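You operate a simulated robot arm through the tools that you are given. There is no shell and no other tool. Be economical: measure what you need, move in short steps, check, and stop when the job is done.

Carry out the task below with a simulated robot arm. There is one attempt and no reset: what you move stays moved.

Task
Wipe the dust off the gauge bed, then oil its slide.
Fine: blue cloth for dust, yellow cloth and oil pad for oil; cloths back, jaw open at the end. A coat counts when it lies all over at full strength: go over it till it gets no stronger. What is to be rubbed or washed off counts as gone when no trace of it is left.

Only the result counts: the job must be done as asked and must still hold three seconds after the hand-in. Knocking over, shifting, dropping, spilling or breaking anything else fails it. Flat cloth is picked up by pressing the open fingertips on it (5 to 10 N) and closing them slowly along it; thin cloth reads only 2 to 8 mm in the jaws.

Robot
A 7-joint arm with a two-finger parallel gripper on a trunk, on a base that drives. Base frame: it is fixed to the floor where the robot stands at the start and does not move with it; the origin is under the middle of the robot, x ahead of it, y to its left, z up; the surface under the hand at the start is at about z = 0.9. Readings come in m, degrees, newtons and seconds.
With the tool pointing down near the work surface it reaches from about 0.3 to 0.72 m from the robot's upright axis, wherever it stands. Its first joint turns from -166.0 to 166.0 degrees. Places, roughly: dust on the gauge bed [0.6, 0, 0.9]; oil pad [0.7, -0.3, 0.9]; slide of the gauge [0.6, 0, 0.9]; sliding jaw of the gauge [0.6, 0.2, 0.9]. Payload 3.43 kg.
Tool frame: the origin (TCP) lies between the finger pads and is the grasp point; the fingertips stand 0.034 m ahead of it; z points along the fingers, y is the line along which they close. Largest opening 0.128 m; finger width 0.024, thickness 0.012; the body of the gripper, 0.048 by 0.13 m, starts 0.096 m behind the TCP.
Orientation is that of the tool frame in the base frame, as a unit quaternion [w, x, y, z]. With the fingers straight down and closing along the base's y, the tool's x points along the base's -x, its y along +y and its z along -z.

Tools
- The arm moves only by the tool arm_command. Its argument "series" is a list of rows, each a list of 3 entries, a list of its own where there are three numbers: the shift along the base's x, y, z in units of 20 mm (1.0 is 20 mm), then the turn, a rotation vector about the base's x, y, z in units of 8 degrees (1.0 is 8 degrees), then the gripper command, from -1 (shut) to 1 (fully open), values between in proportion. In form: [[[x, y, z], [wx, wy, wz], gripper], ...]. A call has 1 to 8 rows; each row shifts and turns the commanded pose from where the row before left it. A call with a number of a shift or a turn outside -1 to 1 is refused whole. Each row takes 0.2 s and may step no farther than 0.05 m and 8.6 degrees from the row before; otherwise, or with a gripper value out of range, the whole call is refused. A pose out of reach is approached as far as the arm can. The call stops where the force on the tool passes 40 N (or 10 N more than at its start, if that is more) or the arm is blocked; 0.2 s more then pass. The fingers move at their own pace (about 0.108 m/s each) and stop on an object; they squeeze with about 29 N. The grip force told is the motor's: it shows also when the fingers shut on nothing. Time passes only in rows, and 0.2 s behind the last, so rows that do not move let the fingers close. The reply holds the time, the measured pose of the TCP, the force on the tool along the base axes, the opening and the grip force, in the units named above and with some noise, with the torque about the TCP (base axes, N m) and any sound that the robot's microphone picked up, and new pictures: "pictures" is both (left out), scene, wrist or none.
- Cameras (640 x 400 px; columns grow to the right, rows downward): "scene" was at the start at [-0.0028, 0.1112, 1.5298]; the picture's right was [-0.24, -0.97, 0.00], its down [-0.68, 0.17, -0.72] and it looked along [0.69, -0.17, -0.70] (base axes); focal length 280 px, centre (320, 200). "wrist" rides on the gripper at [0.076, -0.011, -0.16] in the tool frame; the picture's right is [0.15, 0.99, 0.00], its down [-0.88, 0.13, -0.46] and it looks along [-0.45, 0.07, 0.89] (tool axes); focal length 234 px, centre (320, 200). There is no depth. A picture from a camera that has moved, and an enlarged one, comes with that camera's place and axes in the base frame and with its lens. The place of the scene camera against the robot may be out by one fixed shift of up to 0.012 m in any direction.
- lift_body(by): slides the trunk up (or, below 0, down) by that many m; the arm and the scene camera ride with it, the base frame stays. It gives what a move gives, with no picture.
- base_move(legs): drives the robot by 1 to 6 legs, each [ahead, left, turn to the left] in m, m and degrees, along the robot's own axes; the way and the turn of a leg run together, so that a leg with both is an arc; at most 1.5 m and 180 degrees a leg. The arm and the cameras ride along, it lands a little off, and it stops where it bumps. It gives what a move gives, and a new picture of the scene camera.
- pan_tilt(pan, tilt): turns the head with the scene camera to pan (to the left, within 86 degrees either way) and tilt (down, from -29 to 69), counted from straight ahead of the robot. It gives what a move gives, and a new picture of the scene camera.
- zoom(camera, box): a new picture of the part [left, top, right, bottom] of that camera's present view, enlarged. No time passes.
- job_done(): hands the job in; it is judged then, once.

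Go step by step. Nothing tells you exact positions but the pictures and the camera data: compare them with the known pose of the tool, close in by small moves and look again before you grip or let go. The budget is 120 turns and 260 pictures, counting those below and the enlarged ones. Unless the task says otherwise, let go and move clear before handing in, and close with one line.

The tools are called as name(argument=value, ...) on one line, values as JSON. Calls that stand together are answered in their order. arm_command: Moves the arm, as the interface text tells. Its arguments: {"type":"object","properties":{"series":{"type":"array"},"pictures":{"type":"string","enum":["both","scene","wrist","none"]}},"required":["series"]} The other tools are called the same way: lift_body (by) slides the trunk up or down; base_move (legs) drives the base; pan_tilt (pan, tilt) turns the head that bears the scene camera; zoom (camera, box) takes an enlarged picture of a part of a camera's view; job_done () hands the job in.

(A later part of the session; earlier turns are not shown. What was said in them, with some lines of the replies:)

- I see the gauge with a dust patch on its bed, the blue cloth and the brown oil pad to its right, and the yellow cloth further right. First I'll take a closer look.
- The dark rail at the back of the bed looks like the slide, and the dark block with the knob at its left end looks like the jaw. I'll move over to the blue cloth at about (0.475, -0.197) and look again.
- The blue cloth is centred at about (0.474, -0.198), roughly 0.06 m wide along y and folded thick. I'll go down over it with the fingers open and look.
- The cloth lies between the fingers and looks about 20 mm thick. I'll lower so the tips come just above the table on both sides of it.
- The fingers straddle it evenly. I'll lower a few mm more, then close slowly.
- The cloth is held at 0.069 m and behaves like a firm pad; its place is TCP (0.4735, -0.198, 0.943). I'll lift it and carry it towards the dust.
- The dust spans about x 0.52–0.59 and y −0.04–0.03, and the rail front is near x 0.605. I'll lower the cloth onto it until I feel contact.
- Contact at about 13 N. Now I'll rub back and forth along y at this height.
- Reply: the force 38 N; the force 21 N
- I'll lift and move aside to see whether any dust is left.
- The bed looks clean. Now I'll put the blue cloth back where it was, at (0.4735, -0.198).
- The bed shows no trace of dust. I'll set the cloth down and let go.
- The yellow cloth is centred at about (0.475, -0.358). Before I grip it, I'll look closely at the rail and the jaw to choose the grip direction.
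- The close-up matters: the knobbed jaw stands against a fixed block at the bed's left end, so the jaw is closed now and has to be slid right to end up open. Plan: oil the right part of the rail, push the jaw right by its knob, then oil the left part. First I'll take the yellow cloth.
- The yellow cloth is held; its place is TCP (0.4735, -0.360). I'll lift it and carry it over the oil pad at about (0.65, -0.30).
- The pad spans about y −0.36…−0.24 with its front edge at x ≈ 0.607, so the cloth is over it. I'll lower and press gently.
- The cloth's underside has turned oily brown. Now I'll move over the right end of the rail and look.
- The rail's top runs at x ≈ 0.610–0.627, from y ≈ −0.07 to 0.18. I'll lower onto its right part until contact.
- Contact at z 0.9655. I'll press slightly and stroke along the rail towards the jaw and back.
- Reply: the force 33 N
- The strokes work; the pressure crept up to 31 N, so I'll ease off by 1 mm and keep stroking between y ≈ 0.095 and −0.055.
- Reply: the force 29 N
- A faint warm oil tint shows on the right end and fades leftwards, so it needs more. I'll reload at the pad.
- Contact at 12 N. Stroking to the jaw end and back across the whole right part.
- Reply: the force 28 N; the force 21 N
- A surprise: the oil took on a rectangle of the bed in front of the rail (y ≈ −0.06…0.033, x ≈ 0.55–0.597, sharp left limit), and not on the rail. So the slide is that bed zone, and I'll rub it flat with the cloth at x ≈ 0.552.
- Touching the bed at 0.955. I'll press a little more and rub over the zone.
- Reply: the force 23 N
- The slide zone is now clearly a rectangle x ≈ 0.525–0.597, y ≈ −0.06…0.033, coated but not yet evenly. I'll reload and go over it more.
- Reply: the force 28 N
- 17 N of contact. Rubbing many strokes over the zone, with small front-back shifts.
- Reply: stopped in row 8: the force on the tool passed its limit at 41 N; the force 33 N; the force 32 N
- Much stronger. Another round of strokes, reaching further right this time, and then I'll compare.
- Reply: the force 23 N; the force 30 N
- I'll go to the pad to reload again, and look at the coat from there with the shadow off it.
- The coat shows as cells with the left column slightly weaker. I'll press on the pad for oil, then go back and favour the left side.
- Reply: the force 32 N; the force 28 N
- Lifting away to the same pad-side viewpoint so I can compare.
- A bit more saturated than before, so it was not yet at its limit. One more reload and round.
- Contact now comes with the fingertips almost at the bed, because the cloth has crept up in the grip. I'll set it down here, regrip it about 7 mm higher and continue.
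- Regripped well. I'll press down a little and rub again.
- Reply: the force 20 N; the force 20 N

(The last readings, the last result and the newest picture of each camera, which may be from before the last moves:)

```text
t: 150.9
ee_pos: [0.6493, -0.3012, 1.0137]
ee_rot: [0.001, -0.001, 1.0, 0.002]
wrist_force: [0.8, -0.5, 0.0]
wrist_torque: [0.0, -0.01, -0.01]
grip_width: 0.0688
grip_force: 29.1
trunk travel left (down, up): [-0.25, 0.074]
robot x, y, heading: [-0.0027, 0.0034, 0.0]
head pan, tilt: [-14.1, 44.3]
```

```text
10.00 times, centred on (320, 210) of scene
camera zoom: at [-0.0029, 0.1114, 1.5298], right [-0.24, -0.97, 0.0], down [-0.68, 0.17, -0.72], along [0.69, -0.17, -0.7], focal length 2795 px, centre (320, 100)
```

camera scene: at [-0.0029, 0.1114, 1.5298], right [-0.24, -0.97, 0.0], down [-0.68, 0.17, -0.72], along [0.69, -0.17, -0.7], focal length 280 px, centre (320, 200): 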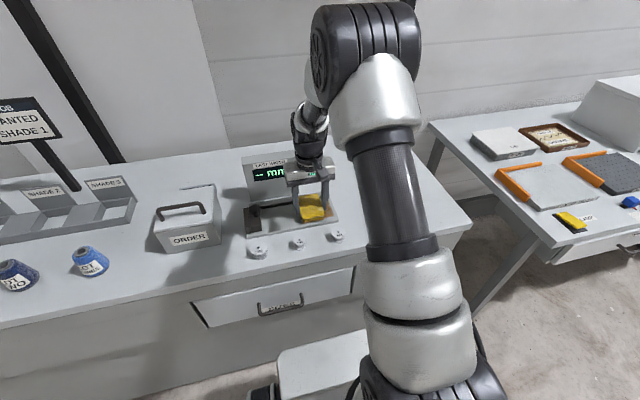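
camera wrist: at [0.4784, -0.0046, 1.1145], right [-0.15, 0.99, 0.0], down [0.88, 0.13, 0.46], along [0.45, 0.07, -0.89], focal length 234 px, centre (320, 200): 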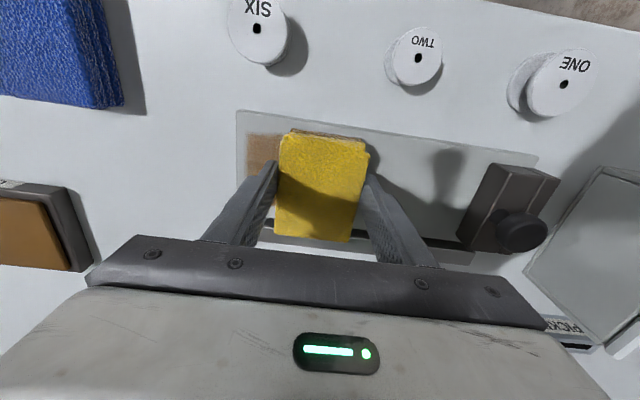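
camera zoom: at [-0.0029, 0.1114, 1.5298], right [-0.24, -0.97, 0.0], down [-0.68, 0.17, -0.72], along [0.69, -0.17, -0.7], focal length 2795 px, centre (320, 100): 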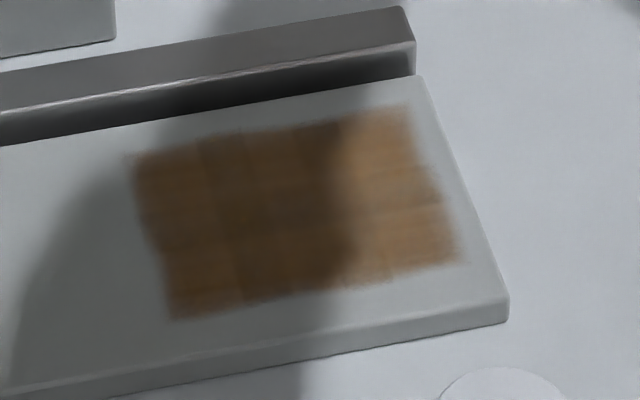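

The coat looks the same as before this reloaded round, so it is at full strength. Now I'll put the yellow cloth back at (0.4735, -0.360).

arm_command(series=[[[-1, -0.33, 0], [0, 0, 0], -1], [[-1, -0.33, 0], [0, 0, 0], -1], [[-1, -0.33, 0], [0, 0, 0], -1], [[-1, -0.33, 0], [0, 0, 0], -1], [[-1, -0.33, 0], [0, 0, 0], -1], [[-1, -0.33, 0], [0, 0, 0], -1], [[-1, -0.33, 0], [0, 0, 0], -1], [[-1, -0.33, 0], [0, 0, 0], -1]], pictures="none")

arm_command(series=[[[-0.8, -0.3, 0], [0, 0, 0], -1], [[0, 0, -1], [0, 0, 0], -1], [[0, 0, -1], [0, 0, 0], -1], [[0, 0, -1], [0, 0, 0], -1], [[0, 0, 0], [0, 0, 0], -1]], pictures="wrist")

```text
t: 152.7
ee_pos: [0.4878, -0.3538, 1.0115]
ee_rot: [0.0, 0.0, 1.0, 0.003]
wrist_force: [-0.3, -1.3, 0.5]
wrist_torque: [0.01, 0.0, 0.02]
grip_width: 0.0686
grip_force: 28.7
trunk travel left (down, up): [-0.25, 0.074]
robot x, y, heading: [-0.001, 0.0021, 0.1]
head pan, tilt: [-14.1, 44.3]
```

```text
t: 153.9
ee_pos: [0.4715, -0.3578, 0.9529]
ee_rot: [0.001, -0.001, 1.0, 0.002]
wrist_force: [0.3, -1.1, 0.2]
wrist_torque: [-0.02, 0.02, -0.01]
grip_width: 0.0688
grip_force: 29.3
trunk travel left (down, up): [-0.25, 0.074]
robot x, y, heading: [-0.0011, -0.0001, -0.0]
head pan, tilt: [-14.1, 44.3]
camera wrist: at [0.3947, -0.3709, 1.1131], right [-0.15, 0.99, 0.0], down [0.88, 0.13, 0.46], along [0.45, 0.07, -0.89], focal length 234 px, centre (320, 200)
```

wrist: 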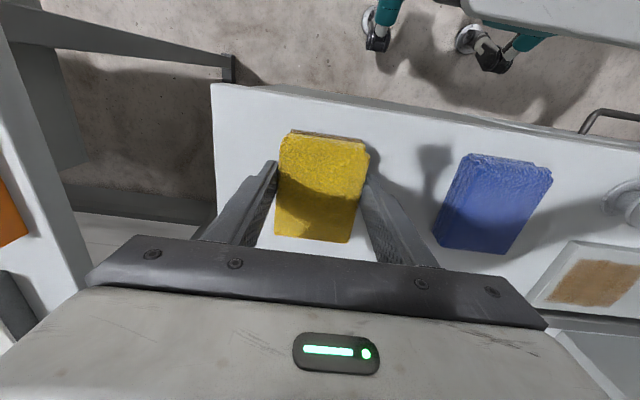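

arm_command(series=[[[0.1, -0.1, -0.3], [0, 0, 0], -1], [[0, 0, -0.15], [0, 0, 0], -1], [[0, 0, -0.08], [0, 0, 0], -1], [[0, 0, 0], [0, 0, 0], -1]], pictures="none")

```text
t: 154.9
ee_pos: [0.4754, -0.3621, 0.9446]
ee_rot: [0.001, 0.0, 1.0, 0.002]
wrist_force: [-0.1, 0.0, 0.5]
wrist_torque: [-0.06, 0.01, -0.03]
grip_width: 0.0689
grip_force: 28.8
trunk travel left (down, up): [-0.25, 0.074]
robot x, y, heading: [-0.0002, -0.0008, -0.1]
head pan, tilt: [-14.1, 44.3]
```

arm_command(series=[[[0, 0, -0.08], [0, 0, 0], -1], [[0, 0, -0.08], [0, 0, 0], -1]], pictures="none")

```text
t: 155.5
ee_pos: [0.4747, -0.3608, 0.9409]
ee_rot: [0.002, -0.002, 1.0, 0.001]
wrist_force: [-1.8, 3.0, 9.9]
wrist_torque: [-0.11, 0.11, -0.07]
grip_width: 0.0686
grip_force: 29.2
trunk travel left (down, up): [-0.25, 0.074]
robot x, y, heading: [-0.0024, -0.0025, 0.2]
head pan, tilt: [-14.1, 44.3]
```

Resting on the table. I'll release, rise and head for the jaw's knob.

arm_command(series=[[[0, 0, 0], [0, 0, 0], 0.3], [[0, 0, 0], [0, 0, 0], 1], [[0, 0, 0], [0, 0, 0], 1], [[0, 0, 1], [0, 0, 0], 1], [[0, 0, 1], [0, 0, 0], 1], [[0, 0, 1], [0, 0, 0], 1], [[0, 0, 1], [0, 0, 0], 1], [[0, 0, 1], [0, 0, 0], 1]], pictures="wrist")

arm_command(series=[[[0, 1, 1], [0, 0, 0], 1], [[0, 1, 1], [0, 0, 0], 1], [[0, 1, 0], [0, 0, 0], 1], [[0, 1, 0], [0, 0, 0], 1], [[0, 1, 0], [0, 0, 0], 1], [[0, 1, 0], [0, 0, 0], 1], [[0, 1, 0], [0, 0, 0], 1], [[0, 1, 0], [0, 0, 0], 1]], pictures="none")

arm_command(series=[[[0.2, 1, 0], [0, 0, 0], 1], [[0.2, 1, 0], [0, 0, 0], 1], [[0.2, 1, 0], [0, 0, 0], 1], [[0.2, 1, 0], [0, 0, 0], 1], [[0.2, 1, 0], [0, 0, 0], 1], [[0.2, 1, 0], [0, 0, 0], 1], [[0.2, 1, 0], [0, 0, 0], 1], [[0.2, 1, 0], [0, 0, 0], 1]], pictures="none")

arm_command(series=[[[0.2, 1, 0], [0, 0, 0], 1], [[0.2, 1, 0], [0, 0, 0], 1], [[0.2, 1, 0], [0, 0, 0], 1], [[0.2, 1, 0], [0, 0, 0], 1], [[0.2, 1, 0], [0, 0, 0], 1], [[0.2, 1, 0], [0, 0, 0], 1], [[0.2, 1, 0], [0, 0, 0], 1], [[0.2, 1, 0], [0, 0, 0], 1]], pictures="both")

```text
t: 157.3
ee_pos: [0.4738, -0.3611, 1.0411]
ee_rot: [0.001, -0.001, 1.0, 0.003]
wrist_force: [0.6, 0.7, -0.1]
wrist_torque: [0.01, 0.01, -0.02]
grip_width: 0.128
grip_force: 0.1
trunk travel left (down, up): [-0.25, 0.074]
robot x, y, heading: [-0.0001, -0.0003, 0.0]
head pan, tilt: [-14.1, 44.3]
camera wrist: at [0.3979, -0.3736, 1.2009], right [-0.15, 0.99, 0.0], down [0.88, 0.13, 0.46], along [0.45, 0.07, -0.89], focal length 234 px, centre (320, 200)
```

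wrist: 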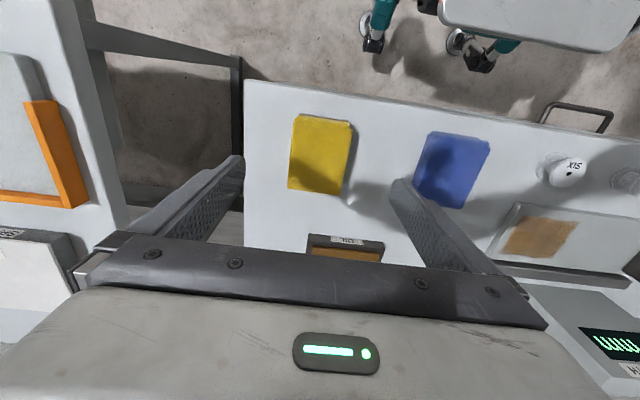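

```text
t: 159.1
ee_pos: [0.4744, -0.2005, 1.0824]
ee_rot: [0.001, -0.001, 1.0, 0.001]
wrist_force: [0.9, 0.4, 0.0]
wrist_torque: [0.02, -0.01, 0.0]
grip_width: 0.1279
grip_force: 0.0
trunk travel left (down, up): [-0.25, 0.074]
robot x, y, heading: [0.0015, 0.0026, 0.3]
head pan, tilt: [-14.1, 44.3]
```

```text
t: 160.9
ee_pos: [0.5072, -0.0427, 1.0811]
ee_rot: [0.0, -0.002, 1.0, 0.001]
wrist_force: [-0.1, -0.5, -0.5]
wrist_torque: [0.03, 0.02, 0.02]
grip_width: 0.1281
grip_force: 0.2
trunk travel left (down, up): [-0.25, 0.074]
robot x, y, heading: [0.001, 0.0004, -0.1]
head pan, tilt: [-14.1, 44.3]
```

```text
t: 162.7
ee_pos: [0.5403, 0.1191, 1.0787]
ee_rot: [0.001, -0.002, 1.0, 0.001]
wrist_force: [0.8, 0.3, -1.1]
wrist_torque: [0.02, 0.0, -0.01]
grip_width: 0.1282
grip_force: 0.0
trunk travel left (down, up): [-0.25, 0.074]
robot x, y, heading: [0.0004, 0.0015, 0.0]
head pan, tilt: [-14.1, 44.3]
camera scene: at [-0.0028, 0.1115, 1.5298], right [-0.24, -0.97, 0.0], down [-0.68, 0.17, -0.72], along [0.69, -0.17, -0.7], focal length 280 px, centre (320, 200)
camera wrist: at [0.4637, 0.1067, 1.2385], right [-0.15, 0.99, 0.0], down [0.88, 0.13, 0.46], along [0.45, 0.07, -0.89], focal length 234 px, centre (320, 200)
```

scene: 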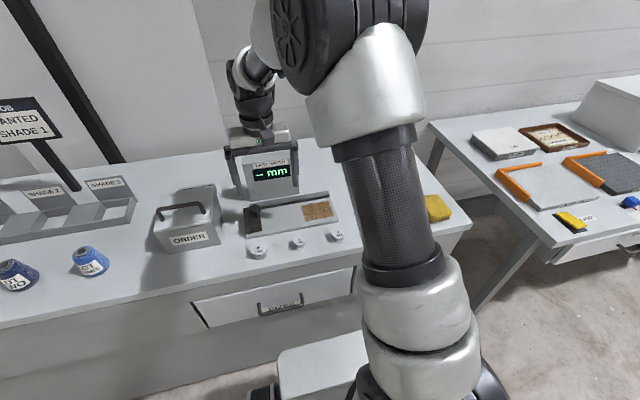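
wrist: 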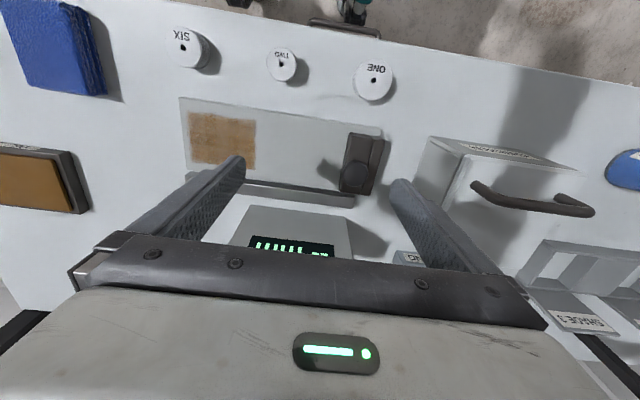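

zoom(camera="wrist", box=[300, 110, 440, 220])

zoom(camera="scene", box=[236, 185, 346, 245])

```text
3.64 times, centred on (370, 165) of wrist
camera zoom: at [0.4637, 0.1067, 1.2385], right [-0.15, 0.99, 0.0], down [0.88, 0.13, 0.46], along [0.45, 0.07, -0.89], focal length 852 px, centre (138, 327)
```

zoom: 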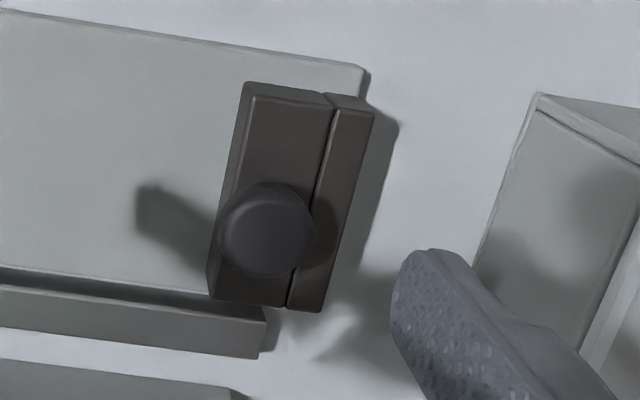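

```text
5.82 times, centred on (291, 215) of scene
camera zoom: at [-0.0028, 0.1115, 1.5298], right [-0.24, -0.97, 0.0], down [-0.68, 0.17, -0.72], along [0.69, -0.17, -0.7], focal length 1626 px, centre (489, 113)
```

zoom: 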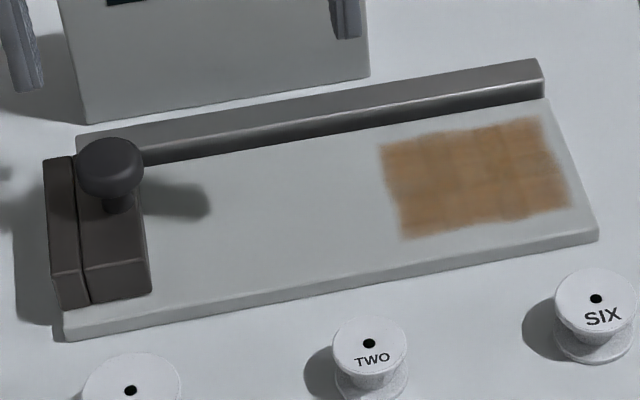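

zoom(camera="scene", box=[295, 195, 343, 227])

zoom(camera="wrist", box=[170, 90, 270, 180])

```text
12.50 times, centred on (319, 211) of scene
camera zoom: at [-0.0028, 0.1115, 1.5298], right [-0.24, -0.97, 0.0], down [-0.68, 0.17, -0.72], along [0.69, -0.17, -0.7], focal length 3494 px, centre (332, 62)
```

zoom: 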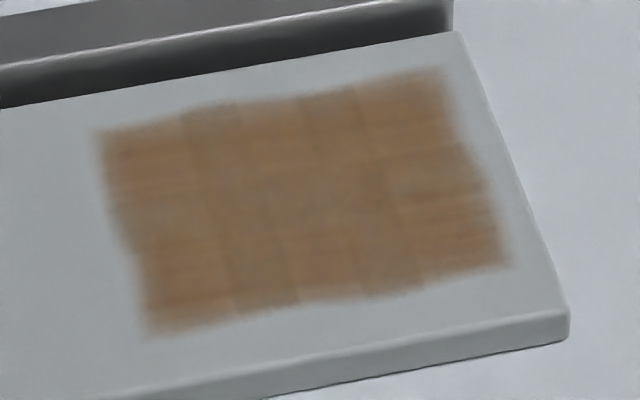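

```text
4.44 times, centred on (220, 135) of wrist
camera zoom: at [0.4637, 0.1067, 1.2385], right [-0.15, 0.99, 0.0], down [0.88, 0.13, 0.46], along [0.45, 0.07, -0.89], focal length 1041 px, centre (764, 489)
```

zoom: 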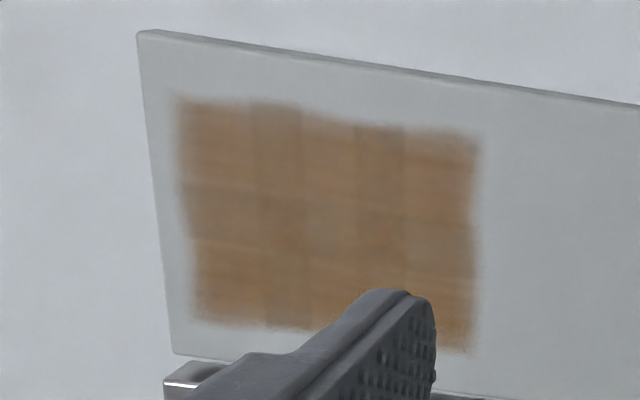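

The coat is uniform; only the tile texture pattern shows. The knob is at about (0.556, 0.163) with its top near z 0.975, so I'll align over it with a narrower opening and go down.

arm_command(series=[[[0.4, 1, 0], [0, 0, 0], 0.1], [[0.4, 1, 0], [0, 0, 0], 0.1], [[0, 0.2, -0.5], [0, 0, 0], 0.1], [[0, 0, -1], [0, 0, 0], 0.1], [[0, 0, -1], [0, 0, 0], 0.1], [[0, 0, 0], [0, 0, 0], 0.1]], pictures="both")

zoom(camera="wrist", box=[220, 80, 440, 260])

zoom(camera="scene", box=[210, 160, 310, 240])

```text
t: 164.1
ee_pos: [0.5563, 0.1627, 1.0291]
ee_rot: [0.001, -0.001, 1.0, 0.002]
wrist_force: [-0.1, -0.2, -0.2]
wrist_torque: [-0.03, -0.01, 0.0]
grip_width: 0.0705
grip_force: 0.1
trunk travel left (down, up): [-0.25, 0.074]
robot x, y, heading: [-0.001, 0.0038, 0.1]
head pan, tilt: [-14.1, 44.3]
camera scene: at [-0.0028, 0.1114, 1.5298], right [-0.24, -0.97, 0.0], down [-0.68, 0.17, -0.72], along [0.69, -0.17, -0.7], focal length 280 px, centre (320, 200)
camera wrist: at [0.4798, 0.1505, 1.1892], right [-0.15, 0.99, 0.0], down [0.88, 0.13, 0.46], along [0.45, 0.07, -0.89], focal length 234 px, centre (320, 200)
```

scene: 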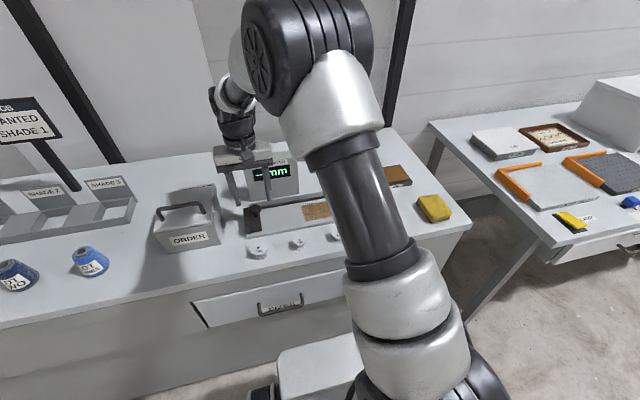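
wrist: 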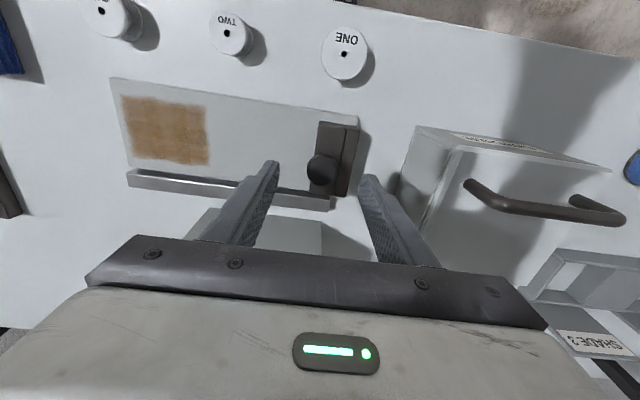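

```text
2.22 times, centred on (330, 170) of wrist
camera zoom: at [0.4798, 0.1505, 1.1892], right [-0.15, 0.99, 0.0], down [0.88, 0.13, 0.46], along [0.45, 0.07, -0.89], focal length 520 px, centre (298, 267)
```

zoom: 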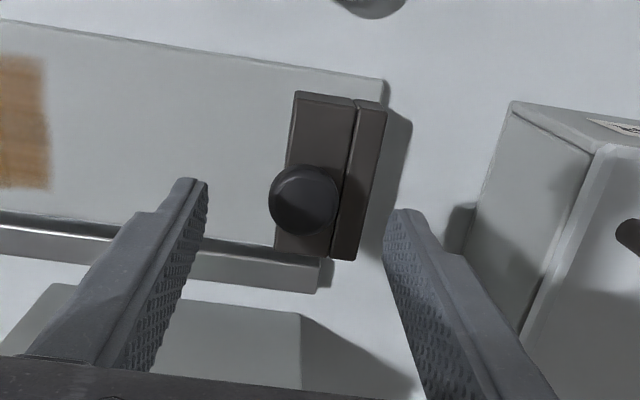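

```text
5.00 times, centred on (260, 200) of scene
camera zoom: at [-0.0028, 0.1114, 1.5298], right [-0.24, -0.97, 0.0], down [-0.68, 0.17, -0.72], along [0.69, -0.17, -0.7], focal length 1397 px, centre (620, 200)
```

zoom: 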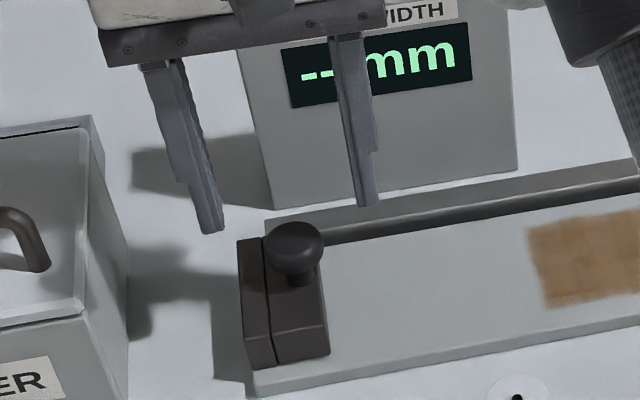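

The knob sits centred between the fingers at (0.557, 0.165). I'll go down with the tips staying above the jaw's top, then close gently.

arm_command(series=[[[0, 0.1, -1], [0, 0, 0], 0.1], [[0, 0, -0.8], [0, 0, 0], 0.1], [[0, 0, -0.4], [0, 0, 0], 0.1], [[0, 0, 0], [0, 0, 0], 0.1]], pictures="none")

zoom(camera="wrist", box=[220, 80, 440, 260])

zoom(camera="scene", box=[210, 160, 310, 240])

```text
t: 165.1
ee_pos: [0.5544, 0.1623, 0.9856]
ee_rot: [0.001, -0.001, 1.0, 0.001]
wrist_force: [-0.5, -0.5, 0.4]
wrist_torque: [-0.01, 0.0, 0.01]
grip_width: 0.0706
grip_force: 0.1
trunk travel left (down, up): [-0.25, 0.074]
robot x, y, heading: [-0.0016, -0.001, 0.2]
head pan, tilt: [-14.1, 44.3]
```

```text
2.22 times, centred on (330, 170) of wrist
camera zoom: at [0.4779, 0.1503, 1.1453], right [-0.15, 0.99, 0.0], down [0.88, 0.13, 0.46], along [0.45, 0.07, -0.89], focal length 520 px, centre (298, 267)
```

zoom: 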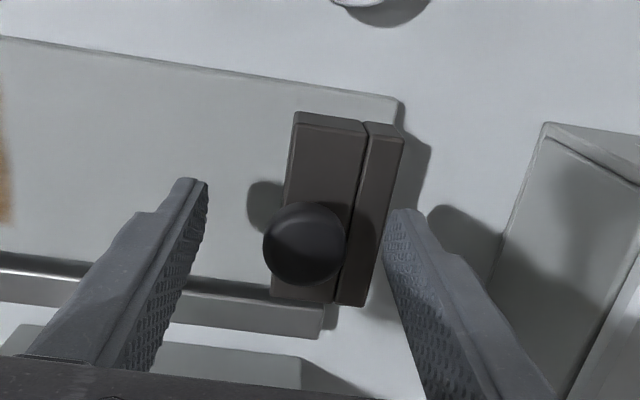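

```text
5.00 times, centred on (260, 200) of scene
camera zoom: at [-0.0029, 0.1114, 1.5298], right [-0.24, -0.97, 0.0], down [-0.68, 0.17, -0.72], along [0.69, -0.17, -0.7], focal length 1397 px, centre (620, 200)
```

zoom: 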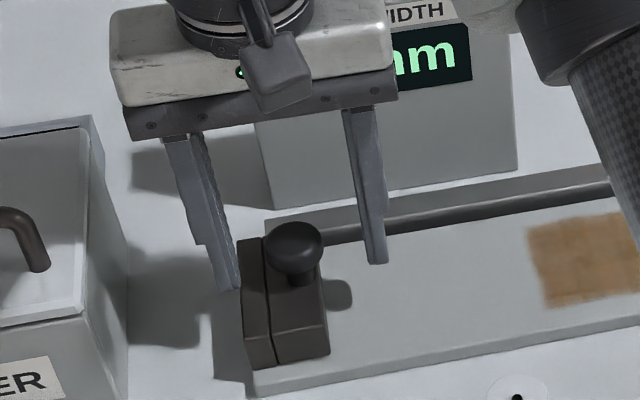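

arm_command(series=[[[0.05, 0.12, -0.2], [0, 0, 0], 0.1], [[0, 0, 0], [0, 0, 0], -0.2], [[0, 0, 0], [0, 0, 0], -0.4], [[0, 0, 0], [0, 0, 0], -0.5], [[0, 0, 0], [0, 0, 0], -0.6], [[0, 0, 0], [0, 0, 0], -0.6]], pictures="none")

zoom(camera="wrist", box=[220, 80, 440, 260])

```text
t: 166.5
ee_pos: [0.5563, 0.1648, 0.9822]
ee_rot: [0.0, -0.001, 1.0, 0.002]
wrist_force: [1.4, -0.2, 0.6]
wrist_torque: [0.02, -0.08, 0.03]
grip_width: 0.0312
grip_force: 45.0
trunk travel left (down, up): [-0.25, 0.074]
robot x, y, heading: [-0.002, 0.001, -0.1]
head pan, tilt: [-14.1, 44.3]
```

```text
2.22 times, centred on (330, 170) of wrist
camera zoom: at [0.4793, 0.1526, 1.1412], right [-0.15, 0.99, 0.0], down [0.88, 0.13, 0.46], along [0.45, 0.07, -0.89], focal length 520 px, centre (298, 267)
```

zoom: 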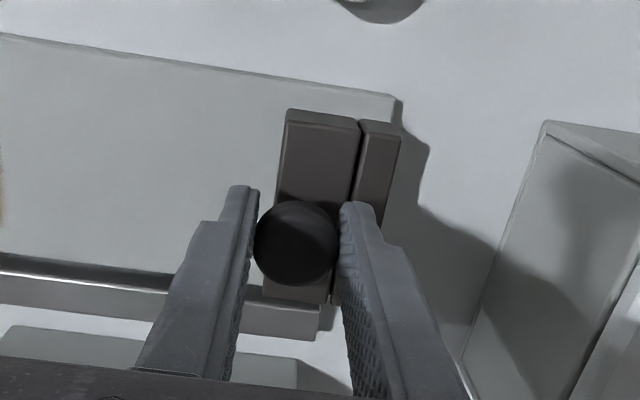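

The knob is gripped. I'll slide the jaw to the right in small steps and watch the force.

arm_command(series=[[[0, -0.5, 0], [0, 0, 0], -0.6], [[0, -0.5, 0], [0, 0, 0], -0.6], [[0, -0.5, 0], [0, 0, 0], -0.6], [[0, -0.5, 0], [0, 0, 0], -0.6]], pictures="none")

zoom(camera="scene", box=[210, 150, 350, 250])

```text
t: 167.5
ee_pos: [0.5559, 0.1259, 0.9821]
ee_rot: [0.0, -0.002, 1.0, 0.0]
wrist_force: [-7.9, 1.1, -10.6]
wrist_torque: [0.17, -0.64, 0.0]
grip_width: 0.0309
grip_force: 45.3
trunk travel left (down, up): [-0.25, 0.074]
robot x, y, heading: [-0.001, 0.0014, 0.3]
head pan, tilt: [-14.1, 44.3]
```

```text
4.00 times, centred on (280, 200) of scene
camera zoom: at [-0.0029, 0.1117, 1.5295], right [-0.24, -0.97, 0.0], down [-0.68, 0.17, -0.72], along [0.69, -0.17, -0.7], focal length 1118 px, centre (480, 200)
```

zoom: 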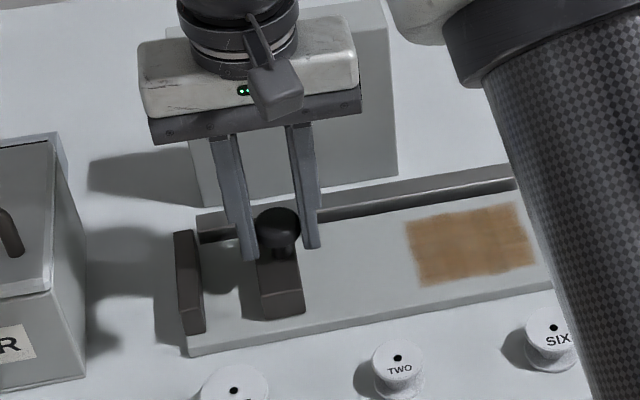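

It slides and the fixed block stays. Continuing with a slight correction for the side force.

arm_command(series=[[[-0.05, -0.5, -0.03], [0, 0, 0], -0.6], [[0, -0.5, 0], [0, 0, 0], -0.6], [[0, -0.5, 0], [0, 0, 0], -0.6], [[0, -0.5, 0], [0, 0, 0], -0.6], [[0, -0.5, 0], [0, 0, 0], -0.6]], pictures="none")

zoom(camera="scene", box=[210, 150, 350, 250])

```text
t: 168.8
ee_pos: [0.555, 0.0906, 0.9821]
ee_rot: [0.003, -0.007, 1.0, 0.009]
wrist_force: [6.3, 6.8, -8.4]
wrist_torque: [0.46, -0.14, 0.03]
grip_width: 0.0311
grip_force: 44.9
trunk travel left (down, up): [-0.25, 0.074]
robot x, y, heading: [0.0033, 0.0012, 0.2]
head pan, tilt: [-14.1, 44.3]
stopped in row 5: the force on the tool passed its limit at 41 N (the readings are from after the stop); the commanded pose is now the measured one
```

```text
4.00 times, centred on (280, 200) of scene
camera zoom: at [-0.0018, 0.1125, 1.5298], right [-0.24, -0.97, 0.0], down [-0.68, 0.17, -0.72], along [0.69, -0.17, -0.7], focal length 1118 px, centre (480, 200)
```

zoom: 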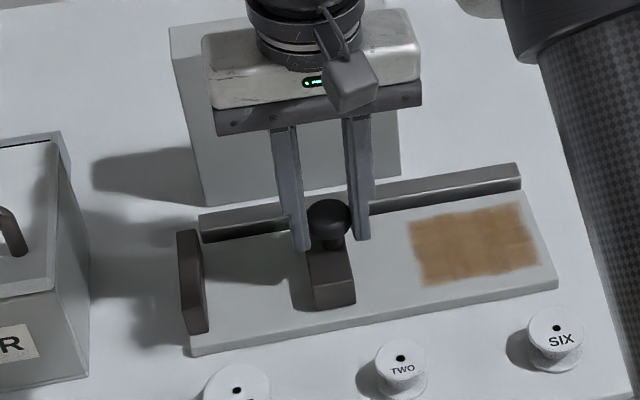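

The jaw stopped at about 75 mm of travel, just short of the oiled zone; that is probably its end stop. One small check pull.

arm_command(series=[[[0, 0, 0], [0, 0, 0], -0.6], [[0, -0.15, 0], [0, 0, 0], -0.6], [[0, -0.15, 0], [0, 0, 0], -0.6]], pictures="none")

```text
t: 169.6
ee_pos: [0.5559, 0.0907, 0.9829]
ee_rot: [0.003, -0.009, 1.0, 0.009]
wrist_force: [7.2, 35.1, -13.9]
wrist_torque: [0.32, -0.03, -0.07]
grip_width: 0.0313
grip_force: 45.2
trunk travel left (down, up): [-0.25, 0.074]
robot x, y, heading: [-0.0001, 0.001, 0.1]
head pan, tilt: [-14.1, 44.3]
```

That is the end stop, so the jaw is fully open. I'll ease off, open the fingers and rise straight up.

arm_command(series=[[[0, 0.28, 0], [0, 0, 0], -0.6], [[0, 0, 0], [0, 0, 0], -0.2], [[0, 0, 0], [0, 0, 0], 0.1], [[0, 0, 0], [0, 0, 0], 0.1], [[0, 0, 1], [0, 0, 0], 0.1], [[0, 0, 1], [0, 0, 0], 0.1], [[0, 0, 1], [0, 0, 0], 0.1], [[0, 0, 1], [0, 0, 0], 0.1]], pictures="none")

arm_command(series=[[[-1, 0, 1], [0, 0, 0], 0.5], [[-1, 0, 1], [0, 0, 0], 1], [[-1, 0, 0], [0, 0, 0], 1], [[-1, 0, 0], [0, 0, 0], 1], [[-1, 0, 0], [0, 0, 0], 1], [[-1, 0, 0], [0, 0, 0], 1], [[-1, 0, 0], [0, 0, 0], 1], [[0, 0, 0], [0, 0, 0], 1]], pictures="both")

zoom(camera="scene", box=[220, 150, 460, 260])

zoom(camera="wrist", box=[0, 80, 420, 280])

```text
t: 171.4
ee_pos: [0.5553, 0.0903, 1.0641]
ee_rot: [0.002, -0.007, 1.0, 0.007]
wrist_force: [-0.7, -0.4, -0.1]
wrist_torque: [0.0, 0.01, 0.0]
grip_width: 0.0703
grip_force: 0.0
trunk travel left (down, up): [-0.25, 0.074]
robot x, y, heading: [-0.0001, -0.001, 0.1]
head pan, tilt: [-14.1, 44.3]
```

```text
t: 173.2
ee_pos: [0.4169, 0.0863, 1.1037]
ee_rot: [0.003, -0.006, 1.0, 0.008]
wrist_force: [-0.6, -0.3, -0.3]
wrist_torque: [0.05, -0.03, 0.03]
grip_width: 0.128
grip_force: 0.1
trunk travel left (down, up): [-0.25, 0.074]
robot x, y, heading: [-0.0016, 0.003, 0.2]
head pan, tilt: [-14.1, 44.3]
camera scene: at [-0.0031, 0.112, 1.5298], right [-0.24, -0.97, 0.0], down [-0.68, 0.17, -0.72], along [0.7, -0.17, -0.7], focal length 280 px, centre (320, 200)
camera wrist: at [0.3392, 0.0724, 1.2618], right [-0.16, 0.99, 0.01], down [0.88, 0.13, 0.46], along [0.46, 0.09, -0.89], focal length 234 px, centre (320, 200)
```

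scene: 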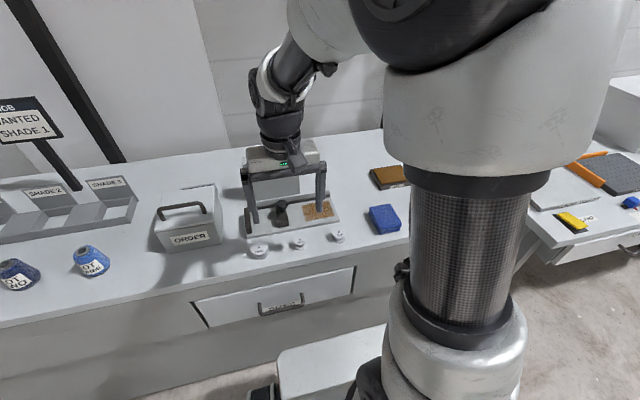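
wrist: 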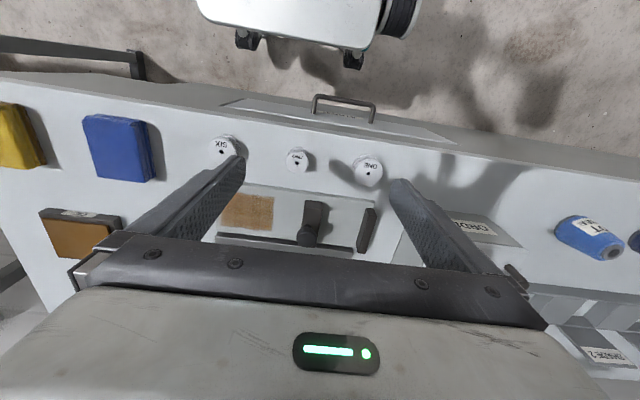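

```text
2.67 times, centred on (340, 205) of scene
camera zoom: at [-0.0031, 0.112, 1.5298], right [-0.24, -0.97, 0.0], down [-0.68, 0.17, -0.72], along [0.7, -0.17, -0.7], focal length 745 px, centre (267, 187)
```

zoom: 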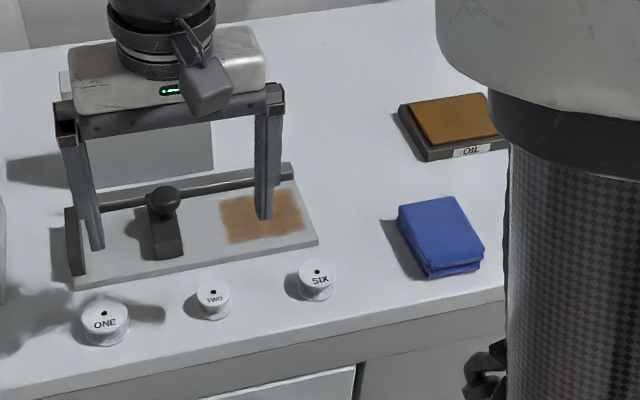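

```text
1.52 times, centred on (210, 180) of wrist
camera zoom: at [0.3392, 0.0724, 1.2618], right [-0.16, 0.99, 0.01], down [0.88, 0.13, 0.46], along [0.46, 0.09, -0.89], focal length 357 px, centre (488, 230)
```

zoom: 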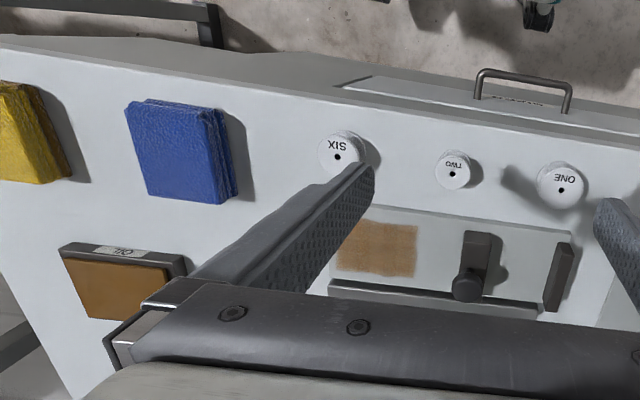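

The bed is clean, the slide is coated evenly, both cloths are back and the jaw stands open at its stop. The hand is empty and clear, so I'm handing in.

job_done()

```text
The job is handed in.
```

I wiped the gauge bed clean, oiled the slide until the coat got no stronger, put both cloths back and left the jaw open at its stop. The job is handed in.
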